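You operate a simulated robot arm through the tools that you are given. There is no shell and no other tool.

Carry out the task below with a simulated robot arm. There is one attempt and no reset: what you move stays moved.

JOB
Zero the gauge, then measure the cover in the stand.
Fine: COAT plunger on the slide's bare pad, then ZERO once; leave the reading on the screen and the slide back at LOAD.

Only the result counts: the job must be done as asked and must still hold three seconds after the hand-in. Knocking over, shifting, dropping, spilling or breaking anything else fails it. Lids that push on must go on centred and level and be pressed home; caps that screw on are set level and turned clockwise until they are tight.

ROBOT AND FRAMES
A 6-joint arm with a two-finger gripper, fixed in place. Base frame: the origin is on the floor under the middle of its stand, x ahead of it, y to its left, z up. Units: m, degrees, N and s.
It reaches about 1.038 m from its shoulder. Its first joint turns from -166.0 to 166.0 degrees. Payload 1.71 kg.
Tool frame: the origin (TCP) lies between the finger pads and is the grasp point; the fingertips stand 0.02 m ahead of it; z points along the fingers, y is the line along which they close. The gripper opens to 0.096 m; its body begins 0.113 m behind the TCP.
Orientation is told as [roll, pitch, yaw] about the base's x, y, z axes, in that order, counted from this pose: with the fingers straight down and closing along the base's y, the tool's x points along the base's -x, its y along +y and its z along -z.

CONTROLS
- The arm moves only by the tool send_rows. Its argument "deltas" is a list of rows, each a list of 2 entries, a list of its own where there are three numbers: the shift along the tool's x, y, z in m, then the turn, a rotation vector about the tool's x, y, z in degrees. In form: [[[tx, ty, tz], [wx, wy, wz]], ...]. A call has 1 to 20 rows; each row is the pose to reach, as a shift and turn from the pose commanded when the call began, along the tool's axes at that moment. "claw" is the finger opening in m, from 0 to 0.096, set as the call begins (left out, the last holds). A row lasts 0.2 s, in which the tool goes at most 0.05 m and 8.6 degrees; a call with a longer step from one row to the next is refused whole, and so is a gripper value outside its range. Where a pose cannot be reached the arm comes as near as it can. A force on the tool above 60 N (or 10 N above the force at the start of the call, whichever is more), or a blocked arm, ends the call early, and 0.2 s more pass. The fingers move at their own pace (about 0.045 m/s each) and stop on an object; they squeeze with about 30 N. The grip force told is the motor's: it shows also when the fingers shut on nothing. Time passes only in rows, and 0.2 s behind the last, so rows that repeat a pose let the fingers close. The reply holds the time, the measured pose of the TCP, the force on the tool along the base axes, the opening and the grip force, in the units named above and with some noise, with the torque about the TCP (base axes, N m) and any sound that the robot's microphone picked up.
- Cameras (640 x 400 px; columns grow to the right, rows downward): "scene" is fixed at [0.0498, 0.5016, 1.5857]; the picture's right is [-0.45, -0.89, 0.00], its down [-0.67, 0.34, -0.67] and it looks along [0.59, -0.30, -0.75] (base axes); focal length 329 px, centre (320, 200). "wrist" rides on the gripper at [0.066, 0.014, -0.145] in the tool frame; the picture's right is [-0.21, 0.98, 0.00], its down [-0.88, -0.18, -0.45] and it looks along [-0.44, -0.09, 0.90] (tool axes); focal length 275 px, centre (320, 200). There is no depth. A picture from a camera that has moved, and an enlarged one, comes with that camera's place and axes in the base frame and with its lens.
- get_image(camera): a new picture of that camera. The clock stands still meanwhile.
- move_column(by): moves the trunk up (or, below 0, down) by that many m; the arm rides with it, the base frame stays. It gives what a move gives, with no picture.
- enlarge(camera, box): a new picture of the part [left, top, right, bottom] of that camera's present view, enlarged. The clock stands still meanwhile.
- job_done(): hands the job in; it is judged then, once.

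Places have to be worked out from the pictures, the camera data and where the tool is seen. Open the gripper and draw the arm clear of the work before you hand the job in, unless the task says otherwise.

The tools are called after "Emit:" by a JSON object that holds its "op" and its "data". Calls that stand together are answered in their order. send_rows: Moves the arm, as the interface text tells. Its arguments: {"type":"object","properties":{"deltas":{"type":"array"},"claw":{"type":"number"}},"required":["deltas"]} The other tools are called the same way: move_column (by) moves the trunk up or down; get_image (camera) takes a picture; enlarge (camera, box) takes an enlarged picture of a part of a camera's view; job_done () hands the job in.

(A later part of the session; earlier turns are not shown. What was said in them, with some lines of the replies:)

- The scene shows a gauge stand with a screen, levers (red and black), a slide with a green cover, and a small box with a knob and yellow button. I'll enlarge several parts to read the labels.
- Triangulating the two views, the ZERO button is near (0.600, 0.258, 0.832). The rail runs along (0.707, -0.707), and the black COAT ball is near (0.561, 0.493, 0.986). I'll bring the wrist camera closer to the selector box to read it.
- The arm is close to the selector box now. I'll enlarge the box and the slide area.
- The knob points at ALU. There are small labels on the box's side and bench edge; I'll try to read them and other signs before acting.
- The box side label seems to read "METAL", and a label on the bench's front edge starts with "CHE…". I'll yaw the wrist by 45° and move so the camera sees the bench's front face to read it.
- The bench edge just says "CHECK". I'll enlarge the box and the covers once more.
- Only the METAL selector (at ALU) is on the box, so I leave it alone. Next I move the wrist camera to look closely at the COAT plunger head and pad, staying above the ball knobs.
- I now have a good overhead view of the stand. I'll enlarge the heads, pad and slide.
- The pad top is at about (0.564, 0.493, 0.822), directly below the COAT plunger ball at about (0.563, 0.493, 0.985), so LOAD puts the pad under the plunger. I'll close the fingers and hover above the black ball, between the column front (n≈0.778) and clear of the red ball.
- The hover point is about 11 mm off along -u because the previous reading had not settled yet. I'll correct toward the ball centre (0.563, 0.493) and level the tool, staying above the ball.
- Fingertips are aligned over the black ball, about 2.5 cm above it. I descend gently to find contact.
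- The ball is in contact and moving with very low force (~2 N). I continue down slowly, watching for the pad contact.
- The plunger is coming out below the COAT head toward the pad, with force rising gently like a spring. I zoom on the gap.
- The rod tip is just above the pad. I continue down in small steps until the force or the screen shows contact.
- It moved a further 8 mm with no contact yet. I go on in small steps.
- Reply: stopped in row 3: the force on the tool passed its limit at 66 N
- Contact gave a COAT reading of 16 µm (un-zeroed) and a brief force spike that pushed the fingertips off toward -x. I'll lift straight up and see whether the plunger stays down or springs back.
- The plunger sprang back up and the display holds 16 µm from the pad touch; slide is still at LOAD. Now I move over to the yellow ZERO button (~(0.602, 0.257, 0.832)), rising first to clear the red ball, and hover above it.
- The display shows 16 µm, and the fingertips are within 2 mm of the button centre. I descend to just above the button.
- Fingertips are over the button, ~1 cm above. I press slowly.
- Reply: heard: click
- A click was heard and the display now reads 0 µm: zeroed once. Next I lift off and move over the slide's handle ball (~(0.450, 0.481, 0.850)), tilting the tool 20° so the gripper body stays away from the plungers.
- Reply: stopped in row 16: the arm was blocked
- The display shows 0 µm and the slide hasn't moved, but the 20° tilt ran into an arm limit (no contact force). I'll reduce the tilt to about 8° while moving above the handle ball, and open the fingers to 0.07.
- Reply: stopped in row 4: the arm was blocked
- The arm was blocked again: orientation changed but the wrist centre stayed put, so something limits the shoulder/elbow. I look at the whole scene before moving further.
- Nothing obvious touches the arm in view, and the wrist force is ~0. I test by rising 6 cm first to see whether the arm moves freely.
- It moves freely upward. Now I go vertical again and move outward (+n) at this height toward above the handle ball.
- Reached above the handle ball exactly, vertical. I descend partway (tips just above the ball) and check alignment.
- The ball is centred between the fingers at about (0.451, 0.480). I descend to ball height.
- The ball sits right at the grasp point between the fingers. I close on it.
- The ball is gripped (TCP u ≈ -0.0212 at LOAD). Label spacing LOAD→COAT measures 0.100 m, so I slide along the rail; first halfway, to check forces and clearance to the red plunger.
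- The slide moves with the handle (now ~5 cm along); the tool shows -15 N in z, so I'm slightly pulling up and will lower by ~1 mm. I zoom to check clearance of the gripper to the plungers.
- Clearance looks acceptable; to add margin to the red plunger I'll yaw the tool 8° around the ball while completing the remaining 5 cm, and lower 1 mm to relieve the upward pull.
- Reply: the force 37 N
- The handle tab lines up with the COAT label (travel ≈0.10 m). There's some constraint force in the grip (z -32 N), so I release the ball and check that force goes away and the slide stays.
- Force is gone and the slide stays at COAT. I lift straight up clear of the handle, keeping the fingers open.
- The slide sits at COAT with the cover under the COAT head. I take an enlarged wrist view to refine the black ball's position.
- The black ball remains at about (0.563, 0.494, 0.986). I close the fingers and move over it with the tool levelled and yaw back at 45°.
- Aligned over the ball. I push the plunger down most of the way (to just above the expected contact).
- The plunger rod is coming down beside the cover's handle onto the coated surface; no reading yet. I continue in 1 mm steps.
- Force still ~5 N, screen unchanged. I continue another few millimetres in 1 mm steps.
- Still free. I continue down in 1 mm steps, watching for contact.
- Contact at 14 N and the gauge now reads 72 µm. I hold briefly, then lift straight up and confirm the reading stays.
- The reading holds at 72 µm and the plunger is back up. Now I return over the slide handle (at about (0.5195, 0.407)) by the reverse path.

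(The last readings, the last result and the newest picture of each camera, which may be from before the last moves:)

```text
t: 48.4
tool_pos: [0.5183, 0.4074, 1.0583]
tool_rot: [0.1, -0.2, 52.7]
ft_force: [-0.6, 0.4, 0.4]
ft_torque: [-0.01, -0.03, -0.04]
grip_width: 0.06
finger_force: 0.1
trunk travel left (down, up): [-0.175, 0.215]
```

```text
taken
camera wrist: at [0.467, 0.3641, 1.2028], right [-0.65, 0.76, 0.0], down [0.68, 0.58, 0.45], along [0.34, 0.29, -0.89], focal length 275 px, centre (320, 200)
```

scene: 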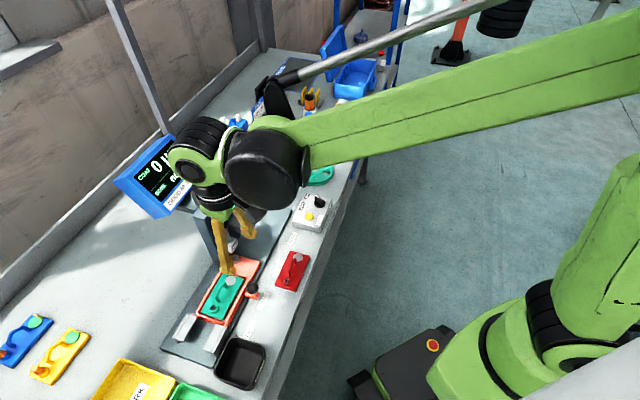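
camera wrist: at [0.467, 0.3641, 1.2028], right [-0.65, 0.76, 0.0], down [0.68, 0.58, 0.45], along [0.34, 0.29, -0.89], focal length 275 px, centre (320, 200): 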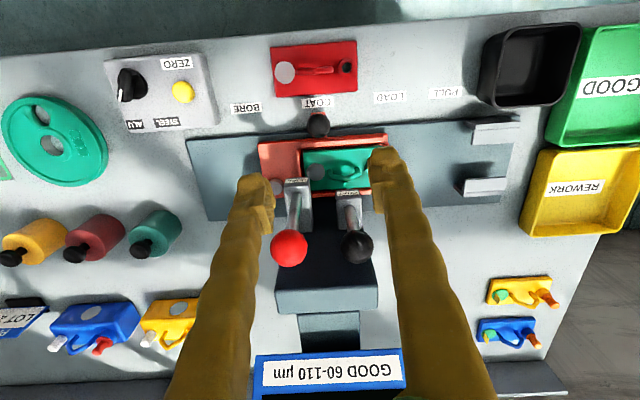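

Positioned above the handle with fingers open. I descend, pausing just above the ball to check alignment.

Emit:
{"op": "send_rows", "data": {"deltas": [[[0, 0, 0.04], [0, 0, 0]], [[0, 0, 0.08], [0, 0, 0]], [[0, 0, 0.12], [0, 0, 0]], [[0, 0, 0.15], [0, 0, 0]], [[0, 0, 0.158], [0, 0, 0]], [[0, 0, 0.158], [0, 0, 0]], [[0, 0, 0.158], [0, 0, 0]]]}}

Emit:
{"op": "get_image", "data": {"camera": "wrist"}}

Emit:
{"op": "enlarge", "data": {"camera": "scene", "box": [190, 170, 310, 290]}}

```text
t: 50.0
tool_pos: [0.5182, 0.4087, 0.8996]
tool_rot: [0.1, -0.2, 52.7]
ft_force: [0.0, -0.3, 0.0]
ft_torque: [0.02, -0.01, 0.0]
grip_width: 0.0601
finger_force: 0.0
trunk travel left (down, up): [-0.175, 0.215]
```

```text
taken
camera wrist: at [0.4678, 0.3659, 1.0447], right [-0.65, 0.76, 0.0], down [0.68, 0.58, 0.45], along [0.34, 0.29, -0.89], focal length 275 px, centre (320, 200)
```

wrist: 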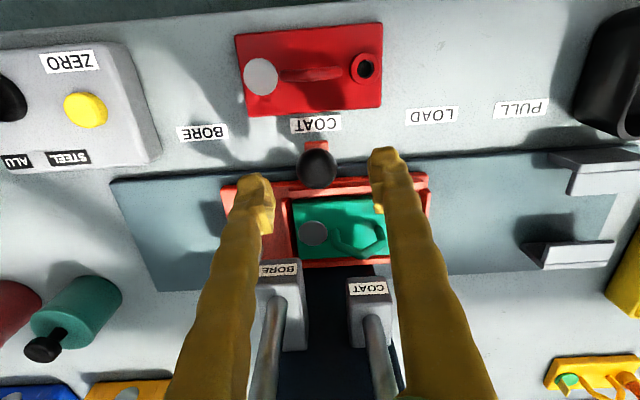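

```text
3.33 times, centred on (250, 230) of scene
camera zoom: at [0.0498, 0.5016, 1.5857], right [-0.45, -0.89, 0.0], down [-0.67, 0.34, -0.67], along [0.59, -0.3, -0.75], focal length 1097 px, centre (553, 100)
```

zoom: 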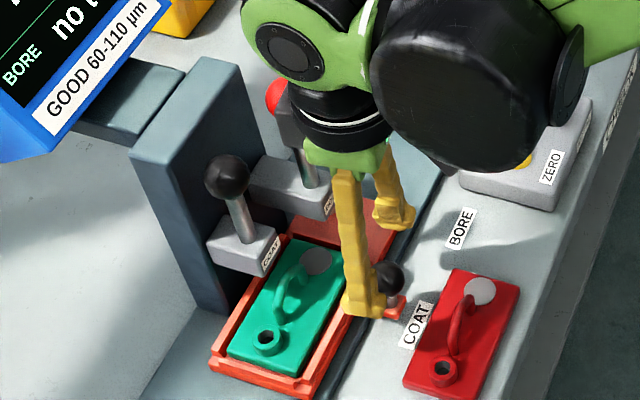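

Ball is nearly centred (2–3 mm off); I shift slightly and descend to ball height, then close.

Emit:
{"op": "send_rows", "data": {"deltas": [[[-0.001, -0.001, 0.015], [0, 0, 0]], [[-0.002, -0.002, 0.03], [0, 0, 0]], [[-0.002, -0.002, 0.04], [0, 0, 0]], [[-0.002, -0.002, 0.046], [0, 0, 0]], [[-0.002, -0.002, 0.046], [0, 0, 0]]]}}

Emit:
{"op": "get_image", "data": {"camera": "wrist"}}

```text
t: 51.2
tool_pos: [0.5226, 0.4096, 0.8536]
tool_rot: [0.1, -0.2, 52.7]
ft_force: [-0.1, -0.1, -0.6]
ft_torque: [-0.02, 0.01, 0.0]
grip_width: 0.06
finger_force: 0.0
trunk travel left (down, up): [-0.175, 0.215]
```

```text
taken
camera wrist: at [0.4704, 0.3657, 0.9985], right [-0.65, 0.76, 0.0], down [0.68, 0.58, 0.45], along [0.34, 0.29, -0.89], focal length 275 px, centre (320, 200)
```

wrist: 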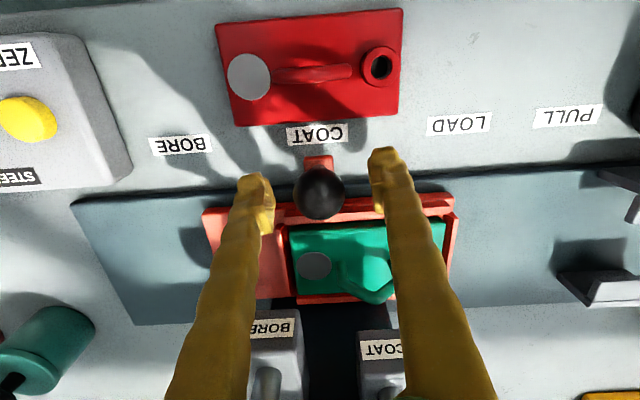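

Ball is well centred. I close to a loose straddle (0.028, just wider than the 0.026 ball) so I can push the slide without vertical strain.

Emit:
{"op": "send_rows", "data": {"claw": 0.028, "deltas": [[[0, 0, 0], [0, 0, 0]], [[0, 0, 0], [0, 0, 0]], [[0, 0, 0], [0, 0, 0]]]}}

Emit:
{"op": "get_image", "data": {"camera": "wrist"}}

```text
t: 52.0
tool_pos: [0.5212, 0.409, 0.8533]
tool_rot: [0.1, -0.1, 52.7]
ft_force: [-0.3, 0.3, -0.1]
ft_torque: [-0.01, 0.0, -0.02]
grip_width: 0.0283
finger_force: 0.2
trunk travel left (down, up): [-0.175, 0.215]
```

```text
taken
camera wrist: at [0.4704, 0.3657, 0.9986], right [-0.65, 0.76, 0.0], down [0.68, 0.58, 0.45], along [0.34, 0.29, -0.89], focal length 275 px, centre (320, 200)
```

wrist: 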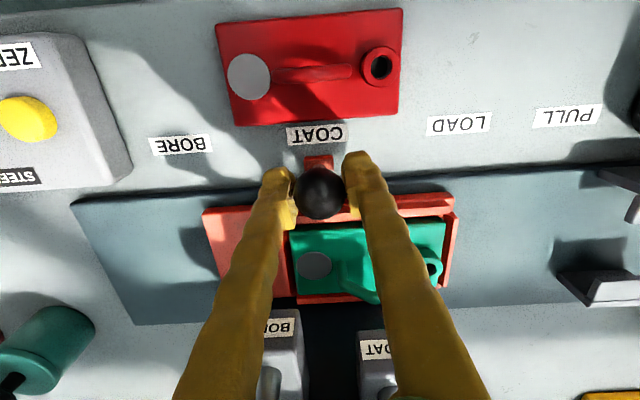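

The fingers straddle the ball with almost no force. I push the slide back along the rail about 9 cm first, then fine-position.

Emit:
{"op": "send_rows", "data": {"deltas": [[[-0.0013, 0.01, 0], [0, 0, 0.5]], [[-0.0034, 0.025, 0], [0, 0, 2]], [[-0.0054, 0.04, 0], [0, 0, 4]], [[-0.0074, 0.055, 0], [0, 0, 6]], [[-0.0095, 0.07, 0], [0, 0, 7.7]], [[-0.0112, 0.083, 0], [0, 0, 7.7]], [[-0.0121, 0.0892, 0], [0, 0, 7.7]], [[-0.0121, 0.0892, 0], [0, 0, 7.7]], [[-0.0121, 0.0892, 0], [0, 0, 7.7]]]}}

Emit:
{"op": "get_image", "data": {"camera": "wrist"}}

```text
t: 54.0
tool_pos: [0.4575, 0.4732, 0.8542]
tool_rot: [0.0, -0.2, 45.1]
ft_force: [-1.3, 0.5, 0.2]
ft_torque: [-0.03, -0.03, -0.03]
grip_width: 0.0293
finger_force: 0.6
trunk travel left (down, up): [-0.175, 0.215]
```

```text
taken
camera wrist: at [0.4018, 0.4366, 0.9996], right [-0.55, 0.84, 0.0], down [0.75, 0.49, 0.45], along [0.37, 0.25, -0.89], focal length 275 px, centre (320, 200)
```

wrist: 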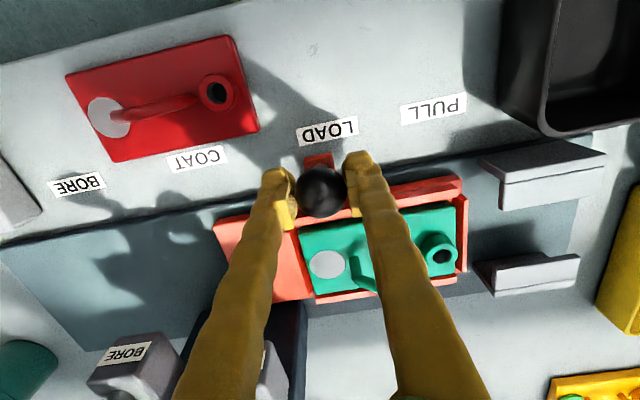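

The slide is about 1 cm short of LOAD. I grip the ball for precise positioning and move the last 10 mm to the original TCP position (u = -0.0212).

Emit:
{"op": "send_rows", "data": {"claw": 0.02, "deltas": [[[0, 0, 0], [0, 0, 0]], [[0, 0, 0], [0, 0, 0]], [[0, 0.003, 0], [0, 0, 0]], [[0.0005, 0.006, 0], [0, 0, 0]], [[0.001, 0.0101, 0], [0, 0, 0]], [[0.001, 0.0101, 0], [0, 0, 0]], [[0.001, 0.0101, 0], [0, 0, 0]]]}}

Emit:
{"op": "get_image", "data": {"camera": "wrist"}}

```text
t: 55.6
tool_pos: [0.4514, 0.4796, 0.8546]
tool_rot: [0.1, -0.2, 45.0]
ft_force: [13.8, 11.5, 14.0]
ft_torque: [-0.01, 0.01, 0.02]
grip_width: 0.0263
finger_force: 35.3
trunk travel left (down, up): [-0.175, 0.215]
```

```text
taken
camera wrist: at [0.3947, 0.4435, 0.9994], right [-0.55, 0.84, 0.0], down [0.75, 0.49, 0.45], along [0.37, 0.25, -0.89], focal length 275 px, centre (320, 200)
```

wrist: 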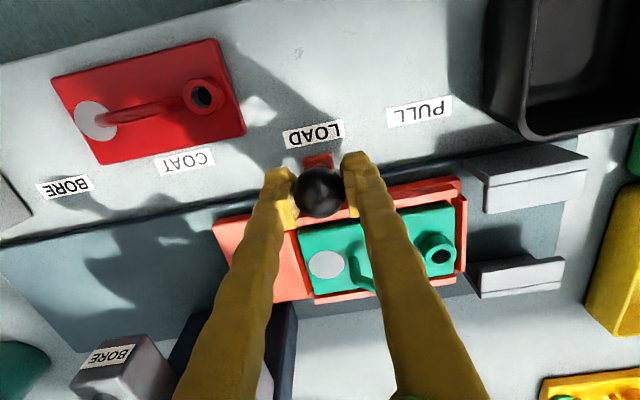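

About 2 mm short of the original LOAD spot by camera/TCP comparison. I nudge the last 2 mm and relax the lateral strain.

Emit:
{"op": "send_rows", "data": {"deltas": [[[-0.0005, 0.001, -0.0003], [0, 0, 0]], [[-0.001, 0.002, -0.0006], [0, 0, 0]], [[-0.001, 0.002, -0.0006], [0, 0, 0]], [[-0.001, 0.002, -0.0006], [0, 0, 0]]]}}

Emit:
{"op": "enlarge", "data": {"camera": "wrist", "box": [240, 100, 400, 220]}}

```text
t: 56.6
tool_pos: [0.4502, 0.481, 0.8554]
tool_rot: [0.1, -0.1, 45.0]
ft_force: [9.0, 2.9, -2.8]
ft_torque: [-0.05, 0.0, -0.01]
grip_width: 0.0265
finger_force: 35.1
trunk travel left (down, up): [-0.175, 0.215]
```

```text
3.33 times, centred on (320, 160) of wrist
camera zoom: at [0.3936, 0.4448, 0.9995], right [-0.55, 0.84, 0.0], down [0.75, 0.49, 0.45], along [0.37, 0.25, -0.89], focal length 918 px, centre (320, 333)
```

zoom: 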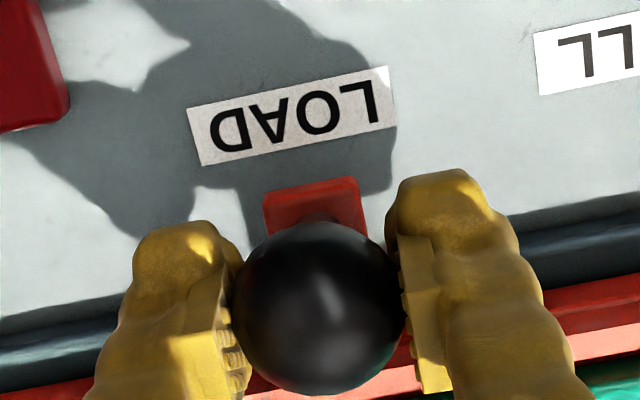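

TCP is back at the original LOAD position (u ≈ -0.0218 vs -0.0212). I release the ball.

Emit:
{"op": "send_rows", "data": {"claw": 0.07, "deltas": [[[0, 0, 0], [0, 0, 0]], [[0, 0, 0], [0, 0, 0]], [[0, 0, 0], [0, 0, 0]], [[0, 0, 0], [0, 0, 0]]]}}

Emit:
{"op": "send_rows", "data": {"deltas": [[[0, 0, -0.02], [0, 0, 0]], [[0, 0, -0.06], [0, 0, 0]], [[0, 0, -0.1], [0, 0, 0]], [[0, 0, -0.14], [0, 0, 0]], [[0, 0, -0.18], [0, 0, 0]], [[0, 0, -0.2], [0, 0, 0]], [[0, 0, -0.2], [0, 0, 0]]]}}

Emit:
{"op": "get_image", "data": {"camera": "wrist"}}

Emit:
{"op": "enlarge", "data": {"camera": "scene", "box": [150, 250, 310, 350]}}

```text
t: 57.6
tool_pos: [0.4495, 0.4818, 0.8556]
tool_rot: [0.1, -0.2, 45.0]
ft_force: [0.2, 0.2, -0.6]
ft_torque: [-0.01, 0.0, 0.0]
grip_width: 0.0699
finger_force: 0.1
trunk travel left (down, up): [-0.175, 0.215]
```

```text
t: 59.2
tool_pos: [0.4527, 0.4775, 1.0574]
tool_rot: [0.1, -0.2, 45.0]
ft_force: [-0.5, -0.7, 0.0]
ft_torque: [0.01, -0.02, 0.0]
grip_width: 0.0699
finger_force: 0.1
trunk travel left (down, up): [-0.175, 0.215]
```

```text
taken
camera wrist: at [0.3951, 0.4418, 1.2022], right [-0.55, 0.84, 0.0], down [0.75, 0.49, 0.45], along [0.37, 0.25, -0.89], focal length 275 px, centre (320, 200)
```

wrist: 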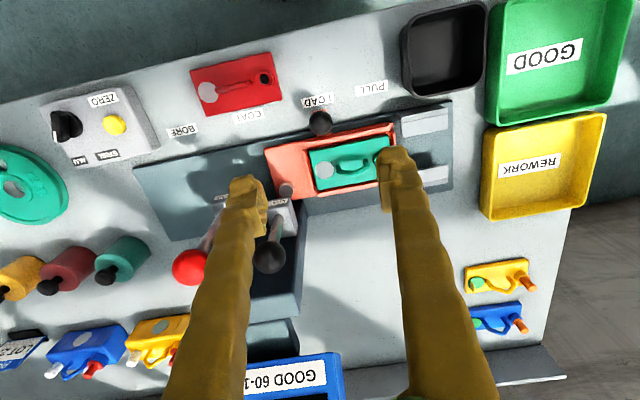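

```text
4.00 times, centred on (230, 300) of scene
camera zoom: at [0.0498, 0.5016, 1.5857], right [-0.45, -0.89, 0.0], down [-0.67, 0.34, -0.67], along [0.59, -0.3, -0.75], focal length 1317 px, centre (680, -200)
```

zoom: 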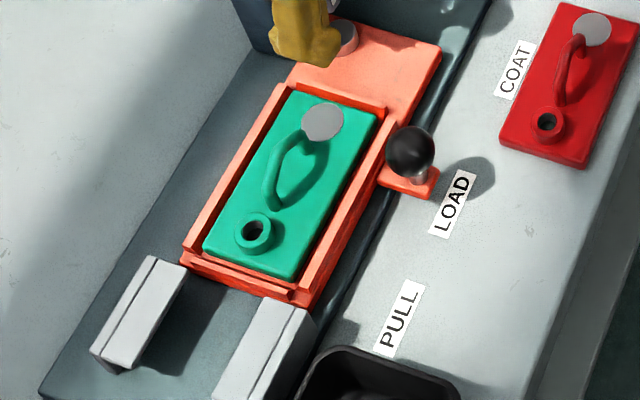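

The scene view of the slide matches the initial picture exactly (ball, disc, bore at the same pixels), so the slide is back at LOAD. Now I raise the arm and draw it back clear of the work.

Emit:
{"op": "send_rows", "data": {"claw": 0.096, "deltas": [[[0, 0, -0.04], [0, 0, 0]], [[0, 0, -0.08], [0, 0, 0]], [[0, 0, -0.12], [0, 0, 0]], [[0, 0, -0.15], [0, 0, 0]], [[0.02, -0.027, -0.15], [0, 0, 0]], [[0.045, -0.06, -0.15], [0, 0, 0]], [[0.07, -0.094, -0.15], [0, 0, 0]], [[0.095, -0.128, -0.15], [0, 0, 0]], [[0.12, -0.162, -0.15], [0, 0, 0]], [[0.145, -0.195, -0.15], [0, 0, 0]], [[0.17, -0.229, -0.15], [0, 0, 0]], [[0.195, -0.262, -0.15], [0, 0, 0]], [[0.205, -0.2758, -0.15], [0, 0, 0]], [[0.205, -0.2758, -0.15], [0, 0, 0]]]}}

Emit:
{"op": "get_image", "data": {"camera": "scene"}}

Emit:
{"op": "enlarge", "data": {"camera": "scene", "box": [100, 120, 260, 220]}}

Emit:
{"op": "enlarge", "data": {"camera": "scene", "box": [180, 180, 340, 280]}}

Emit:
{"op": "enlarge", "data": {"camera": "scene", "box": [150, 250, 310, 350]}}

```text
t: 62.2
tool_pos: [0.5004, 0.1403, 1.2039]
tool_rot: [0.0, -0.2, 45.0]
ft_force: [-0.2, 0.1, -0.7]
ft_torque: [0.03, 0.0, 0.0]
grip_width: 0.0958
finger_force: 0.0
trunk travel left (down, up): [-0.175, 0.215]
```

```text
taken
```

scene: 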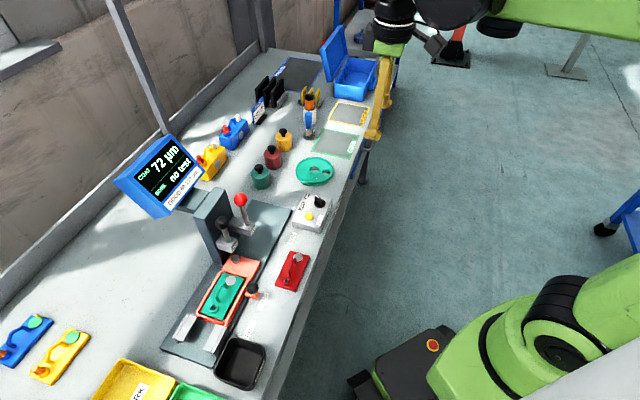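

```text
4.00 times, centred on (180, 170) of scene
camera zoom: at [0.0498, 0.5016, 1.5857], right [-0.45, -0.89, 0.0], down [-0.67, 0.34, -0.67], along [0.59, -0.3, -0.75], focal length 1317 px, centre (880, 320)
```

zoom: 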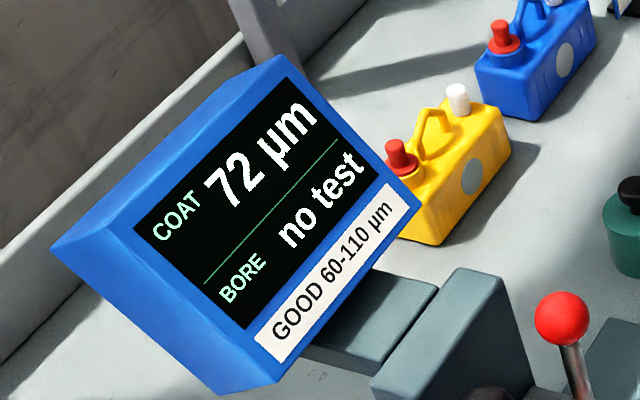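

```text
4.00 times, centred on (260, 230) of scene
camera zoom: at [0.0498, 0.5016, 1.5857], right [-0.45, -0.89, 0.0], down [-0.67, 0.34, -0.67], along [0.59, -0.3, -0.75], focal length 1317 px, centre (560, 80)
```

zoom: 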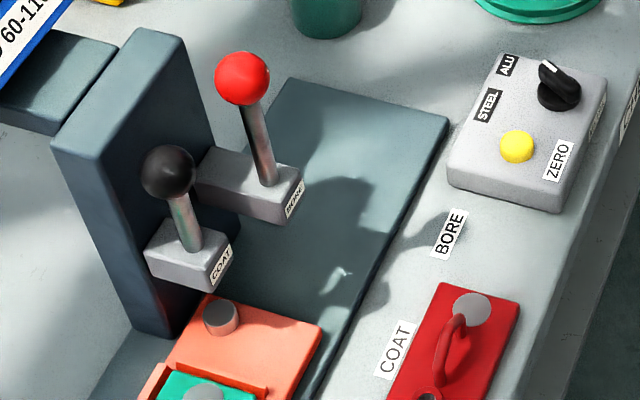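

```text
4.00 times, centred on (230, 300) of scene
camera zoom: at [0.0498, 0.5016, 1.5857], right [-0.45, -0.89, 0.0], down [-0.67, 0.34, -0.67], along [0.59, -0.3, -0.75], focal length 1317 px, centre (680, -200)
```

zoom: 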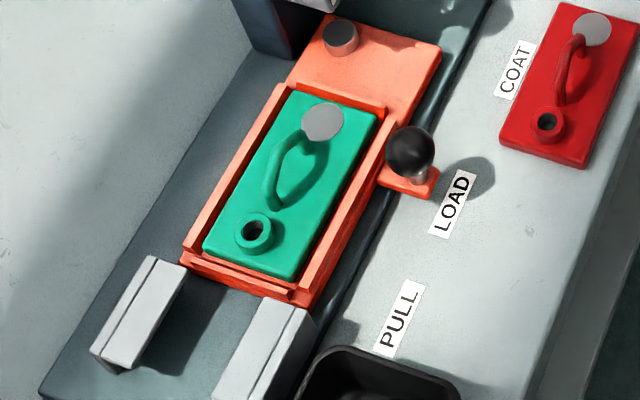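

The screen shows COAT 72 µm after zeroing on the bare pad, the slide is at LOAD, and both plungers are up. Nothing else has moved and the arm is clear with the gripper open, so I hand the job in.

Emit:
{"op": "job_done", "data": {}}

```text
The job is handed in.
```

I zeroed the gauge on the slide's bare pad and measured the cover. The screen shows COAT 72 µm, inside the 60–110 µm good range marked on the gauge.

- **Zeroing:** The COAT plunger read 16 µm on the bare pad. I pressed ZERO once and the display went to 0 µm. The plunger springs back up when let go, so I pressed ZERO on the held pad reading. Touching the pad briefly hit 66 N and the fingers slipped off the ball. The slide and pad did not move.
- **Measuring:** I moved the slide to COAT, touched the plunger to the coated surface beside the cover's handle, and the 72 µm reading stayed after I lifted off.
- **End state:** The slide is back at LOAD and matches the first picture. Both plungers are up, nothing else has moved, and the arm is clear with the gripper open.

I left the METAL selector at ALU, where I found it. Nothing on the bench showed whether the cover is aluminium or steel, so check that if it matters for the reading. I did not run the BORE test, so the screen still shows "no test" there.
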